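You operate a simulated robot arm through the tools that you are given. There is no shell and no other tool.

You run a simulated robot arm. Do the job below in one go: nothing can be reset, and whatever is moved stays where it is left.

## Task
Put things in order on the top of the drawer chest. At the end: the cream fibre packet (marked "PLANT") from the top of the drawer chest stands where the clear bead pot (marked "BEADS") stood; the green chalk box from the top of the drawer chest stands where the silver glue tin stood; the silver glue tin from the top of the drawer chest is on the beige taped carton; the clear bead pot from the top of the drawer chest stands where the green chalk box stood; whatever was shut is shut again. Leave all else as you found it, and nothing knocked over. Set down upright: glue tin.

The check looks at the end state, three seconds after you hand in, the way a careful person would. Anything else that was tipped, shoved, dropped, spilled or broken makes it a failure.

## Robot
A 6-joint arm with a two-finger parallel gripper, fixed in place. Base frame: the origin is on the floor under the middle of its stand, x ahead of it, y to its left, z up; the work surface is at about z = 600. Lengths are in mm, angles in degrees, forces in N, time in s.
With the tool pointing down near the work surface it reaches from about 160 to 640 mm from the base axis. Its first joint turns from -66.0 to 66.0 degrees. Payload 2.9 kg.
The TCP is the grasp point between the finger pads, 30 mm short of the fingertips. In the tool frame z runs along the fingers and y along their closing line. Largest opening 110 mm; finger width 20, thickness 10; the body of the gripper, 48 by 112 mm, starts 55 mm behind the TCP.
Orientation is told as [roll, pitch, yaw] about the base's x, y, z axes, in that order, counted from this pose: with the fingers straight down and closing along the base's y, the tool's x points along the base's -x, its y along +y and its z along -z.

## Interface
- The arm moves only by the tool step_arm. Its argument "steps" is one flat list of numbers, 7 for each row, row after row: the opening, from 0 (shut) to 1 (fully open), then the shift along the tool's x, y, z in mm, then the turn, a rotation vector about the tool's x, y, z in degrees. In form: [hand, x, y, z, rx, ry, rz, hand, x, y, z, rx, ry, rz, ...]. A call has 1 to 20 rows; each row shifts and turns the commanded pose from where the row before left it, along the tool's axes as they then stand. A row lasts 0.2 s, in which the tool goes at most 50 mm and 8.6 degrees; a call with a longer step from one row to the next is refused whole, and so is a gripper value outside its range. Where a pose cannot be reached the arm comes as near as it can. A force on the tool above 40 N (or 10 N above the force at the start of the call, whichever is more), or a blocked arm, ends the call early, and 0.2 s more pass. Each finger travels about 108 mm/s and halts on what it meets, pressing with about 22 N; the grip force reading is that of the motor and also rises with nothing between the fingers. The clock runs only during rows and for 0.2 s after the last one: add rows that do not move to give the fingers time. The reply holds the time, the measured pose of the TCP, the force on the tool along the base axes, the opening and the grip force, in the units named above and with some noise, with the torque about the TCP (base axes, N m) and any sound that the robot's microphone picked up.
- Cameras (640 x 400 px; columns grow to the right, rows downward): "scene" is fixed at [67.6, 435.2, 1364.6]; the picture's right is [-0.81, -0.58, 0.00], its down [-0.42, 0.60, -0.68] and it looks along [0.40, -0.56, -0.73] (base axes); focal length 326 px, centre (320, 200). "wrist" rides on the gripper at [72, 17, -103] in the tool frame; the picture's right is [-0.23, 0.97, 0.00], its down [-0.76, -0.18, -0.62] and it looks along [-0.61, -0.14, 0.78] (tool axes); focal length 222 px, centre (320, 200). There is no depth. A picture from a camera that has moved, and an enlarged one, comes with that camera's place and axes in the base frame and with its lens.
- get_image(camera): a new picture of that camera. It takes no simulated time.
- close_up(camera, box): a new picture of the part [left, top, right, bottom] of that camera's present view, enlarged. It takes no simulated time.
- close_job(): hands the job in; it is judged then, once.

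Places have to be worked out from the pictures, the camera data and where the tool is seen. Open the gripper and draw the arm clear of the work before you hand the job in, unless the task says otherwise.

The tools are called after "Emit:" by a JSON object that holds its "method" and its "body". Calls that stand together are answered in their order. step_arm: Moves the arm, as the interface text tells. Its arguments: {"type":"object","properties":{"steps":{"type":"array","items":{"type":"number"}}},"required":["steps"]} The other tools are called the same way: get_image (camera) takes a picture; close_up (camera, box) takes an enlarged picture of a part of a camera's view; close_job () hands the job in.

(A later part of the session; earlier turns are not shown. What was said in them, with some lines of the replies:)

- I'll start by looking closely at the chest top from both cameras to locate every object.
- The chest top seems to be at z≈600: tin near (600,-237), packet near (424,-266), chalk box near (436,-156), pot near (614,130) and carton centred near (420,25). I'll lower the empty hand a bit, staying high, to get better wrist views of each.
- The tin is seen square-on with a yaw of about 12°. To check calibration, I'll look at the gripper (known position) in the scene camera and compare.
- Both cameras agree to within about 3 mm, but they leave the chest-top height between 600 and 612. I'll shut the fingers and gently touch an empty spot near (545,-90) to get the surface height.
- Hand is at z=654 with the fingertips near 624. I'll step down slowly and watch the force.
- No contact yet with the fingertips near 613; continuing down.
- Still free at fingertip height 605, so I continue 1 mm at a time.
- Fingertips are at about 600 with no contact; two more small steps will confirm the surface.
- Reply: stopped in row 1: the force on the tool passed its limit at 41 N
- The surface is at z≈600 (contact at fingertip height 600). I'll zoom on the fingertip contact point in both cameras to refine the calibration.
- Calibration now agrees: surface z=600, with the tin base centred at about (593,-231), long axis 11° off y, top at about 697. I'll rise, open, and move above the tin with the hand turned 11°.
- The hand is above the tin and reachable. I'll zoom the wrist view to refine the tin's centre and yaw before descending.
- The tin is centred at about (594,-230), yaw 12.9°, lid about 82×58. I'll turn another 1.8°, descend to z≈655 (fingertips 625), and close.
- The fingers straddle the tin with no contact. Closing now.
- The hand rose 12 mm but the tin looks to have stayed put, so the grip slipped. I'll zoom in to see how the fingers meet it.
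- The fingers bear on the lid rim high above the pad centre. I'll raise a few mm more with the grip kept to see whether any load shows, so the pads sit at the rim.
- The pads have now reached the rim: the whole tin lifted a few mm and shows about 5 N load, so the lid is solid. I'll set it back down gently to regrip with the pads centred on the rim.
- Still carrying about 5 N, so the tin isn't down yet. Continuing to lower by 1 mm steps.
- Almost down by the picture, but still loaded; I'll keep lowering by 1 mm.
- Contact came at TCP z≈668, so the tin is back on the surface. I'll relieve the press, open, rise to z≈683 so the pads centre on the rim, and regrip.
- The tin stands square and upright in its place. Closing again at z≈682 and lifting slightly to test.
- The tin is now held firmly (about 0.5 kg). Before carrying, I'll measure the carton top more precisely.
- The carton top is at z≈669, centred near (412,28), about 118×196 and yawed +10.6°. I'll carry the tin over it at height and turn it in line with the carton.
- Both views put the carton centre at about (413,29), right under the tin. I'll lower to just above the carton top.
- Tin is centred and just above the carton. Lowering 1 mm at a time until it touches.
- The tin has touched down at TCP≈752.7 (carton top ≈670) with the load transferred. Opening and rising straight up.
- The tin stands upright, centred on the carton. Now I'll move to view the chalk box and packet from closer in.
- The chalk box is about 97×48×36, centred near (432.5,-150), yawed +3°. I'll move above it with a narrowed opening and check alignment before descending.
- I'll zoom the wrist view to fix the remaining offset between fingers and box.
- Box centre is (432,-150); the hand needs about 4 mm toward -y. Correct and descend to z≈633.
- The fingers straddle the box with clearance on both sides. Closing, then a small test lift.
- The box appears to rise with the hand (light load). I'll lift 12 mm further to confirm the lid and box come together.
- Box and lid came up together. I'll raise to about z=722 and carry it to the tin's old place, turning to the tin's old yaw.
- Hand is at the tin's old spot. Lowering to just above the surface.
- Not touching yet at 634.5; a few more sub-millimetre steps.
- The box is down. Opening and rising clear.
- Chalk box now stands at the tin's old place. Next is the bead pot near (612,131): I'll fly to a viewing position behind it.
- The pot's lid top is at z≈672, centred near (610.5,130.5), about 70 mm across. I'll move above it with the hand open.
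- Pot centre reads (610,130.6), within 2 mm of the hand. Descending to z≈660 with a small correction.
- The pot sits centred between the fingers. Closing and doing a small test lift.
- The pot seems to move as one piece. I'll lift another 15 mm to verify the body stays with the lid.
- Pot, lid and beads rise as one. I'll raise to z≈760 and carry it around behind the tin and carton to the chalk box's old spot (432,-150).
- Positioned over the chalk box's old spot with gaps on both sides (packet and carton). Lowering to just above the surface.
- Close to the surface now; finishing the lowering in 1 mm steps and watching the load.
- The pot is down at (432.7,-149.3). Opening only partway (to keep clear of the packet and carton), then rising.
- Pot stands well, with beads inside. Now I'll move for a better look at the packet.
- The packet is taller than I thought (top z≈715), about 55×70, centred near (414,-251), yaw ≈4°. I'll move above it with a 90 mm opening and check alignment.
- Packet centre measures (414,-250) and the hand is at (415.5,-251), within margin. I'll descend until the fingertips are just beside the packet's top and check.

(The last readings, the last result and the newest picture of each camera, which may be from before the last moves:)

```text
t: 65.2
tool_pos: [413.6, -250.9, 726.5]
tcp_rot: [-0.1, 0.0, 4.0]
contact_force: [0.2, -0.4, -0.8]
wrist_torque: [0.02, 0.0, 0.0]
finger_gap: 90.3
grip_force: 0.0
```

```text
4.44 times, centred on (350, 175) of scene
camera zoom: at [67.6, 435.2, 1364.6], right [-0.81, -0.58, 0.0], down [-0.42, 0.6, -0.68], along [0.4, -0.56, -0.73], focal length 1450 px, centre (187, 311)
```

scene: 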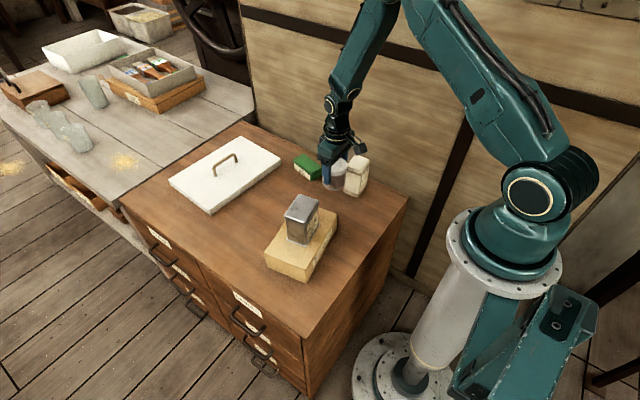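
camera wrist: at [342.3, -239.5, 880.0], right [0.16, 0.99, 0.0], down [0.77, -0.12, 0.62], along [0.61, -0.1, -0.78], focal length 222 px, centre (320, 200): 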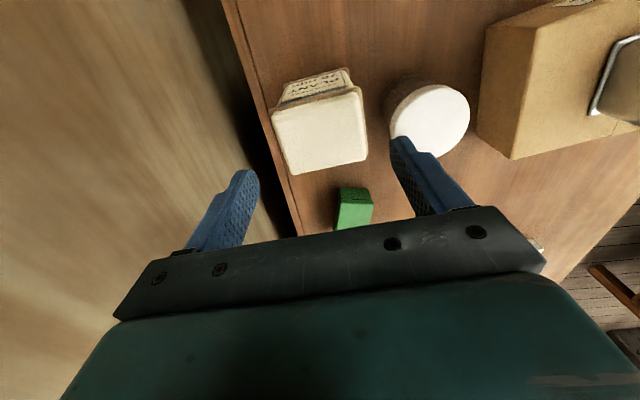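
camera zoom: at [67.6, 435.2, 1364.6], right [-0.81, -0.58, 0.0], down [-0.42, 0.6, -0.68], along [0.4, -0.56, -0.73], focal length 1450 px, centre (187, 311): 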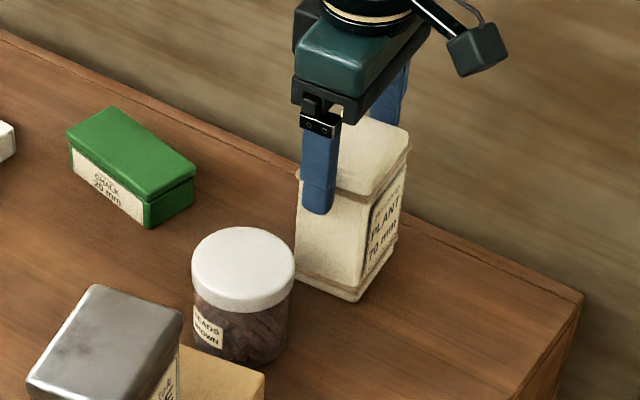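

The fingers are symmetric about the packet and clear of the pot. Continuing down to z≈686.

Emit:
{"method": "step_arm", "body": {"steps": [0.82, 0, 0.5, 20, 0, 0, 0, 0.82, 0, 0, 20, 0, 0, 0, 0.82, 0, 0, 0, 0, 0, 0]}}

Emit:
{"method": "close_up", "body": {"camera": "wrist", "box": [180, 20, 480, 240]}}

Emit:
{"method": "close_up", "body": {"camera": "scene", "box": [310, 130, 390, 220]}}

```text
t: 66.0
tool_pos: [414.6, -249.1, 686.4]
tcp_rot: [0.1, 0.0, 4.0]
contact_force: [-0.3, -0.9, 0.3]
wrist_torque: [0.01, -0.01, -0.02]
finger_gap: 90.4
grip_force: 0.2
```

```text
1.82 times, centred on (330, 130) of wrist
camera zoom: at [341.2, -236.5, 790.4], right [0.16, 0.99, 0.0], down [0.77, -0.12, 0.62], along [0.61, -0.1, -0.78], focal length 404 px, centre (302, 327)
```

zoom: 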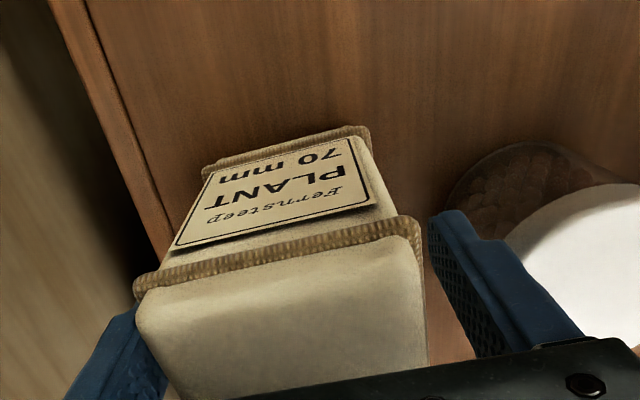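

```text
4.44 times, centred on (350, 175) of scene
camera zoom: at [67.6, 435.2, 1364.6], right [-0.81, -0.58, 0.0], down [-0.42, 0.6, -0.68], along [0.4, -0.56, -0.73], focal length 1450 px, centre (187, 311)
```

zoom: 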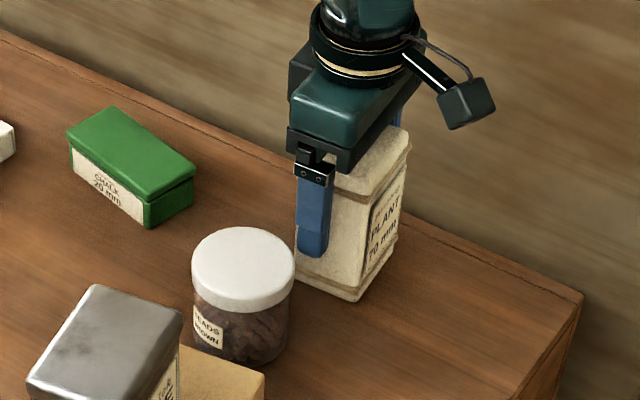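

Clear on all sides. Closing on the packet and doing a small test lift.

Emit:
{"method": "step_arm", "body": {"steps": [0, 0, 0, 0, 0, 0, 0, 0, 0, 0, 0, 0, 0, 0, 0, 0, 0, 0, 0, 0, 0]}}

Emit:
{"method": "step_arm", "body": {"steps": [0, 0, 0, -3, 0, 0, 0, 0, 0, 0, -3, 0, 0, 0, 0, 0, 0, 0, 0, 0, 0]}}

Emit:
{"method": "close_up", "body": {"camera": "wrist", "box": [180, 20, 480, 240]}}

Emit:
{"method": "close_up", "body": {"camera": "scene", "box": [310, 130, 390, 220]}}

```text
t: 66.8
tool_pos: [414.4, -248.9, 687.6]
tcp_rot: [0.0, 0.1, 4.1]
contact_force: [-0.2, 0.1, -0.6]
wrist_torque: [-0.01, -0.04, -0.03]
finger_gap: 69.9
grip_force: 22.1
```

```text
t: 67.6
tool_pos: [414.7, -249.4, 694.0]
tcp_rot: [0.0, 0.1, 4.0]
contact_force: [0.3, -0.2, -2.2]
wrist_torque: [0.01, 0.0, -0.01]
finger_gap: 70.1
grip_force: 22.0
```

```text
1.82 times, centred on (330, 130) of wrist
camera zoom: at [341.5, -236.8, 796.4], right [0.16, 0.99, 0.0], down [0.77, -0.12, 0.62], along [0.61, -0.1, -0.78], focal length 404 px, centre (302, 327)
```

zoom: 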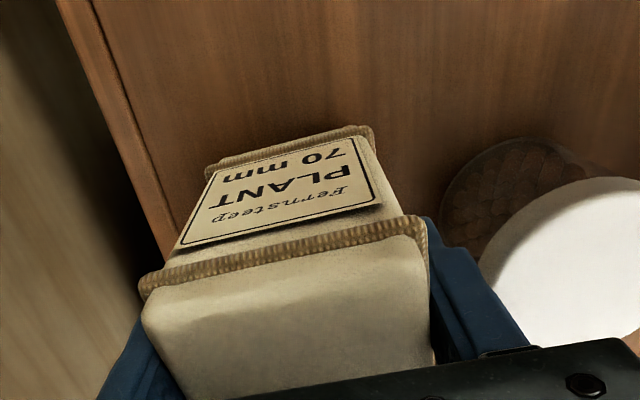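

```text
4.44 times, centred on (350, 175) of scene
camera zoom: at [67.6, 435.2, 1364.6], right [-0.81, -0.58, 0.0], down [-0.42, 0.6, -0.68], along [0.4, -0.56, -0.73], focal length 1450 px, centre (187, 311)
```

zoom: 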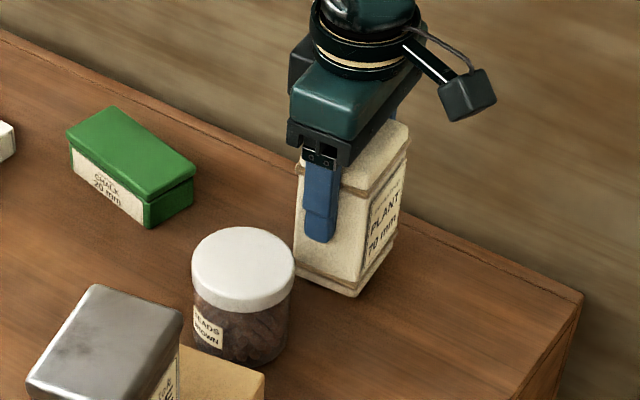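

Packet lifts cleanly (~2 N) and stays upright. I'll raise it to z≈800, then carry it around behind the tin to the pot's old place (610,131).

Emit:
{"method": "step_arm", "body": {"steps": [0, 0, 0, -25, 0, 0, 0, 0, 0, 0, -40, 0, 0, 0, 0, 0, 0, -42, 0, 0, 0, 0, -38.1, 22.1, 0, 0, 0, 0, 0, -38.1, 22.1, 0, 0, 0, 0, 0, -38.1, 22.1, 0, 0, 0, 0, 0, -38.1, 22.1, 0, 0, 0, 0, 0, -9.9, 39.5, 0, 0, 0, 0, 0, -9.9, 39.5, 0, 0, 0, 0, 0, -9.9, 39.5, 0, 0, 0, 0, 0, -9.9, 39.5, 0, 0, 0, 0, 0, -9.9, 39.5, 0, 0, 0, 0, 0, -9.9, 39.5, 0, 0, 0, 0, 0, -9.9, 39.5, 0, 0, 0, 0, 0, 0, 0, 0, 0, 0, 0]}}

Emit:
{"method": "get_image", "body": {"camera": "scene"}}

Emit:
{"method": "get_image", "body": {"camera": "wrist"}}

```text
t: 70.8
tool_pos: [609.9, 130.2, 799.1]
tcp_rot: [0.0, 0.1, 3.9]
contact_force: [-0.1, 0.3, -0.9]
wrist_torque: [0.0, 0.03, 0.05]
finger_gap: 69.7
grip_force: 21.8
```

```text
taken
```

scene: 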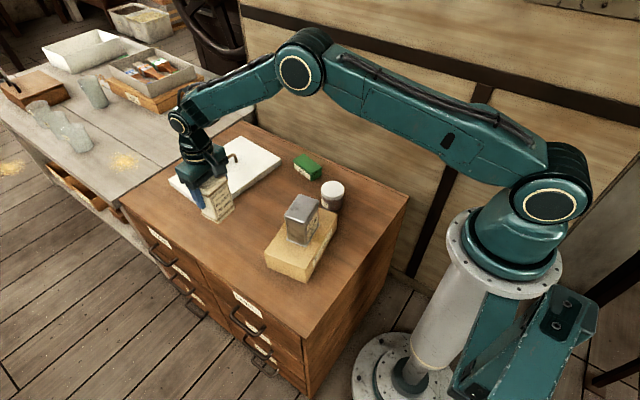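

```text
taken
camera wrist: at [537.3, 142.4, 902.7], right [0.16, 0.99, 0.0], down [0.77, -0.12, 0.62], along [0.61, -0.1, -0.78], focal length 222 px, centre (320, 200)
```

wrist: 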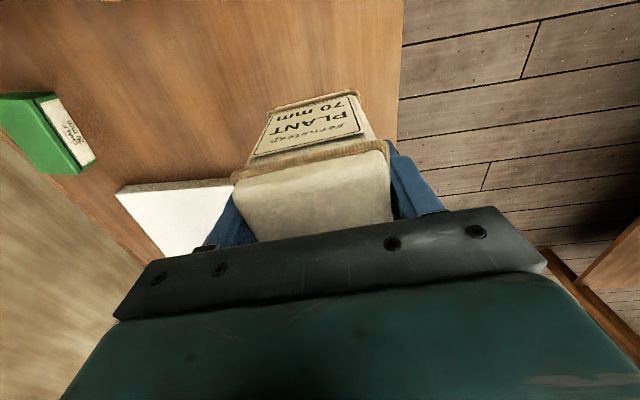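

Right over the pot's old place, and the packet is clear of the white lid slab. Lowering to just above the surface.

Emit:
{"method": "step_arm", "body": {"steps": [0, 0, 0, 35, 0, 0, 0, 0, 0, 0, 35, 0, 0, 0, 0, 0, 0, 25, 0, 0, 0, 0, 0, 0, 12, 0, 0, 0, 0, 0, 0, 0, 0, 0, 0]}}

Emit:
{"method": "step_arm", "body": {"steps": [0, 0, 0, 1, 0, 0, 0, 0, 0, 0, 1, 0, 0, 0]}}

Emit:
{"method": "step_arm", "body": {"steps": [0, 0, 0, 1, 0, 0, 0]}}

Emit:
{"method": "close_up", "body": {"camera": "scene", "box": [170, 140, 290, 260]}}

```text
t: 72.0
tool_pos: [609.1, 129.1, 694.6]
tcp_rot: [0.0, 0.0, 3.9]
contact_force: [1.1, 0.1, -2.6]
wrist_torque: [0.0, 0.02, -0.01]
finger_gap: 70.0
grip_force: 21.7
```

```text
t: 72.6
tool_pos: [610.2, 128.5, 690.2]
tcp_rot: [0.1, 0.1, 4.0]
contact_force: [-0.7, -0.1, -1.2]
wrist_torque: [0.0, 0.02, 0.0]
finger_gap: 69.8
grip_force: 21.7
```

```text
t: 73.0
tool_pos: [610.3, 129.9, 690.3]
tcp_rot: [0.0, 0.0, 4.0]
contact_force: [-0.6, -0.2, -1.2]
wrist_torque: [0.02, 0.0, 0.02]
finger_gap: 70.0
grip_force: 22.1
```

```text
3.33 times, centred on (230, 200) of scene
camera zoom: at [67.6, 435.3, 1364.6], right [-0.81, -0.58, 0.0], down [-0.42, 0.6, -0.68], along [0.4, -0.56, -0.73], focal length 1088 px, centre (620, 200)
```

zoom: 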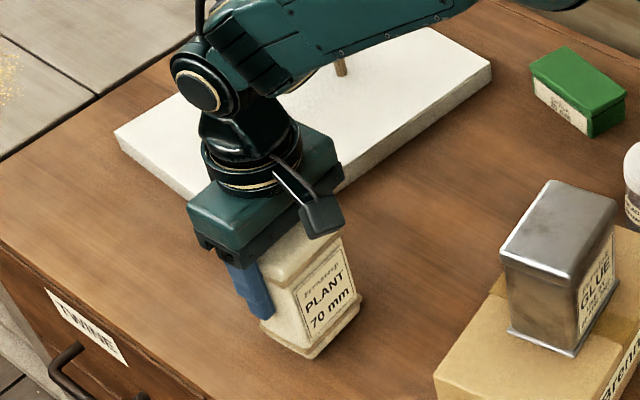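

Nearly down; finishing in 1 mm steps until the load transfers.

Emit:
{"method": "step_arm", "body": {"steps": [0, 0, 0, 1, 0, 0, 0]}}

Emit:
{"method": "step_arm", "body": {"steps": [0, 0, 0, 1, 0, 0, 0]}}

Emit:
{"method": "step_arm", "body": {"steps": [0, 0, 0, 0.7, 0, 0, 0]}}

```text
t: 73.4
tool_pos: [611.6, 129.8, 689.5]
tcp_rot: [0.1, 0.2, 4.0]
contact_force: [0.0, 0.0, -0.8]
wrist_torque: [0.0, -0.01, -0.02]
finger_gap: 70.0
grip_force: 21.8
```

```text
t: 73.8
tool_pos: [610.9, 128.8, 688.3]
tcp_rot: [0.1, 0.1, 4.0]
contact_force: [-0.5, 0.4, -1.7]
wrist_torque: [0.0, -0.02, 0.01]
finger_gap: 69.8
grip_force: 22.3
```

```text
t: 74.2
tool_pos: [610.2, 129.2, 687.7]
tcp_rot: [0.0, 0.0, 4.1]
contact_force: [-0.4, -0.2, -0.8]
wrist_torque: [-0.02, 0.04, 0.02]
finger_gap: 69.9
grip_force: 22.6
```

Still not loaded on the surface; a couple more small steps.

Emit:
{"method": "step_arm", "body": {"steps": [0, 0, 0, 0.7, 0, 0, 0]}}

Emit:
{"method": "step_arm", "body": {"steps": [0, 0, 0, 0.5, 0, 0, 0]}}

```text
t: 74.6
tool_pos: [610.6, 129.1, 688.0]
tcp_rot: [0.1, 0.1, 4.0]
contact_force: [-0.2, -0.8, -0.8]
wrist_torque: [0.1, 0.01, 0.02]
finger_gap: 69.7
grip_force: 22.0
```

```text
t: 75.0
tool_pos: [610.5, 129.2, 687.0]
tcp_rot: [0.1, 0.1, 3.9]
contact_force: [-2.3, 0.0, 5.0]
wrist_torque: [0.05, 0.15, 0.05]
finger_gap: 69.9
grip_force: 21.6
```

The packet has touched down at (610.5,129.5). Opening and rising straight up.

Emit:
{"method": "step_arm", "body": {"steps": [0, 0, 0, -0.4, 0, 0, 0, 0.85, 0, 0, 0, 0, 0, 0, 0.85, 0, 0, 0, 0, 0, 0, 0.85, 0, 0, -15, 0, 0, 0, 0.85, 0, 0, -40, 0, 0, 0, 0.85, 0, 0, -45, 0, 0, 0, 0.85, 0, 0, -40, 0, 0, 0, 0.85, 0, 0, 0, 0, 0, 0]}}

Emit:
{"method": "get_image", "body": {"camera": "scene"}}

Emit:
{"method": "get_image", "body": {"camera": "wrist"}}

```text
t: 76.8
tool_pos: [611.3, 130.0, 826.1]
tcp_rot: [0.0, 0.1, 4.0]
contact_force: [-1.3, 0.4, 0.0]
wrist_torque: [0.01, 0.02, 0.01]
finger_gap: 93.6
grip_force: 0.0
```

```text
taken
```

scene: 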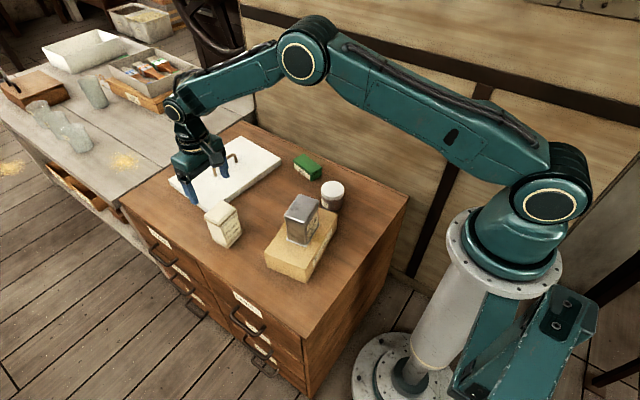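

```text
taken
camera wrist: at [537.9, 142.2, 929.8], right [0.16, 0.99, 0.0], down [0.77, -0.12, 0.62], along [0.61, -0.1, -0.78], focal length 222 px, centre (320, 200)
```

wrist: 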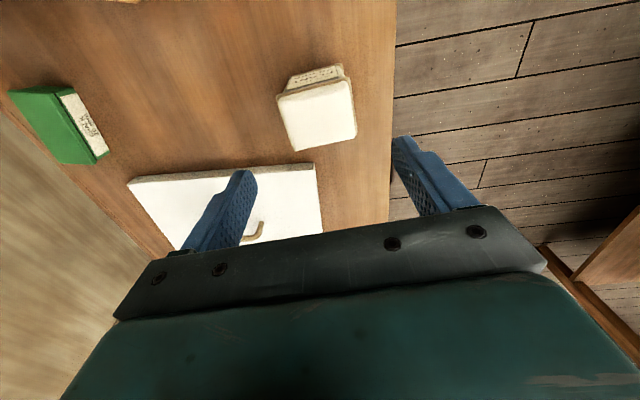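

All four pieces look placed. I'll raise the arm and draw it back clear, hand open, then do a final check.

Emit:
{"method": "step_arm", "body": {"steps": [1, 0, 0, -45, 0, 0, 0, 1, 0, 0, -45, 0, 0, 0, 1, 0, 0, -40, 0, 0, 0, 1, 23.8, -33.4, 0, 0, 0, 0, 1, 23.8, -33.4, 0, 0, 0, 0, 1, 23.8, -33.4, 0, 0, 0, 0, 1, 23.8, -33.4, 0, 0, 0, 0, 1, 23.8, -33.4, 0, 0, 0, 0, 1, 23.8, -33.4, 0, 0, 0, 0, 1, 23.8, -33.4, 0, 0, 0, 0, 1, 23.8, -33.4, 0, 0, 0, 0, 1, 0, 0, 0, 0, 0, 4, 1, 0, 0, 0, 0, 0, 0]}}

Emit:
{"method": "get_image", "body": {"camera": "scene"}}

Emit:
{"method": "close_up", "body": {"camera": "scene", "box": [160, 120, 420, 290]}}

Emit:
{"method": "get_image", "body": {"camera": "wrist"}}

```text
t: 79.6
tool_pos: [439.4, -150.0, 956.3]
tcp_rot: [0.0, 0.1, -0.1]
contact_force: [0.4, -0.6, -0.7]
wrist_torque: [-0.04, -0.02, 0.02]
finger_gap: 110.0
grip_force: 0.1
```

```text
taken
```

scene: 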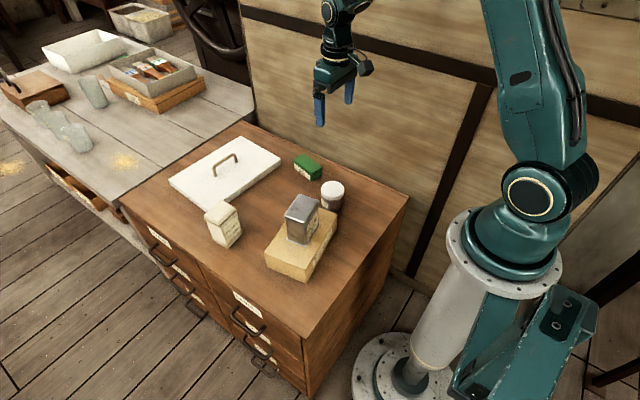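

```text
2.35 times, centred on (290, 205) of scene
camera zoom: at [67.6, 435.2, 1364.6], right [-0.81, -0.58, 0.0], down [-0.42, 0.6, -0.68], along [0.4, -0.56, -0.73], focal length 768 px, centre (391, 188)
```

zoom: 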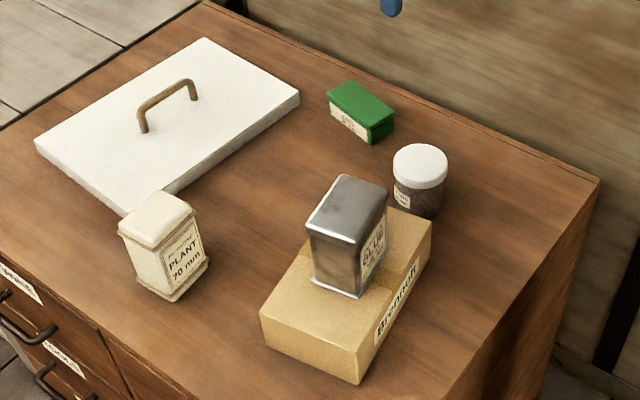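

```text
taken
camera wrist: at [367.6, -133.9, 1060.1], right [0.23, 0.97, 0.0], down [0.76, -0.18, 0.62], along [0.61, -0.14, -0.78], focal length 222 px, centre (320, 200)
```

wrist: 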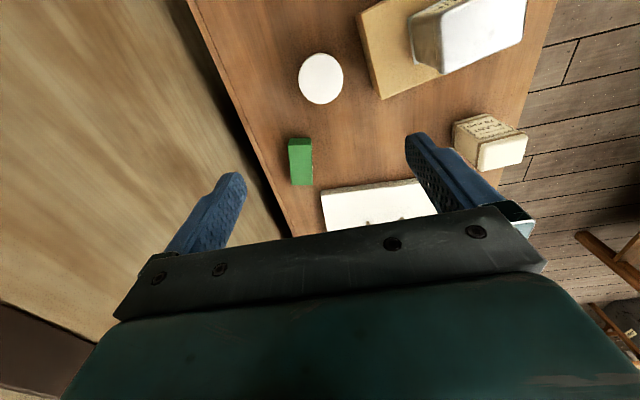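

The final pictures show the packet at the pot's old place and the chalk box at the tin's. The pot stands where the chalk box was, and the tin is upright on the carton. Carton and white slab haven't moved, nothing was opened, and the arm is clear with the hand open, so I'm handing in.

Emit:
{"method": "close_job", "body": {}}

```text
The job is handed in.
```

All four items are where you asked, and the job is handed in. I checked the final camera views before handing in but haven't seen the check's result.

| Item | Where it is now |
|---|---|
| Silver glue tin | Upright, near the centre of the beige taped carton |
| Green chalk box | Where the glue tin stood |
| Clear bead pot | Where the chalk box stood, lid on and beads inside |
| Cream fibre packet | Where the bead pot stood, upright |

In those views the carton and the white slab with the handle looked unmoved, and nothing was tipped. I opened nothing, so everything that was shut stayed shut. The arm finished clear of the chest with the gripper open.

On my first try at the tin, the fingers slid up its sides and lifted it only a few millimetres. I set it back in place and gripped it higher, at the rim.
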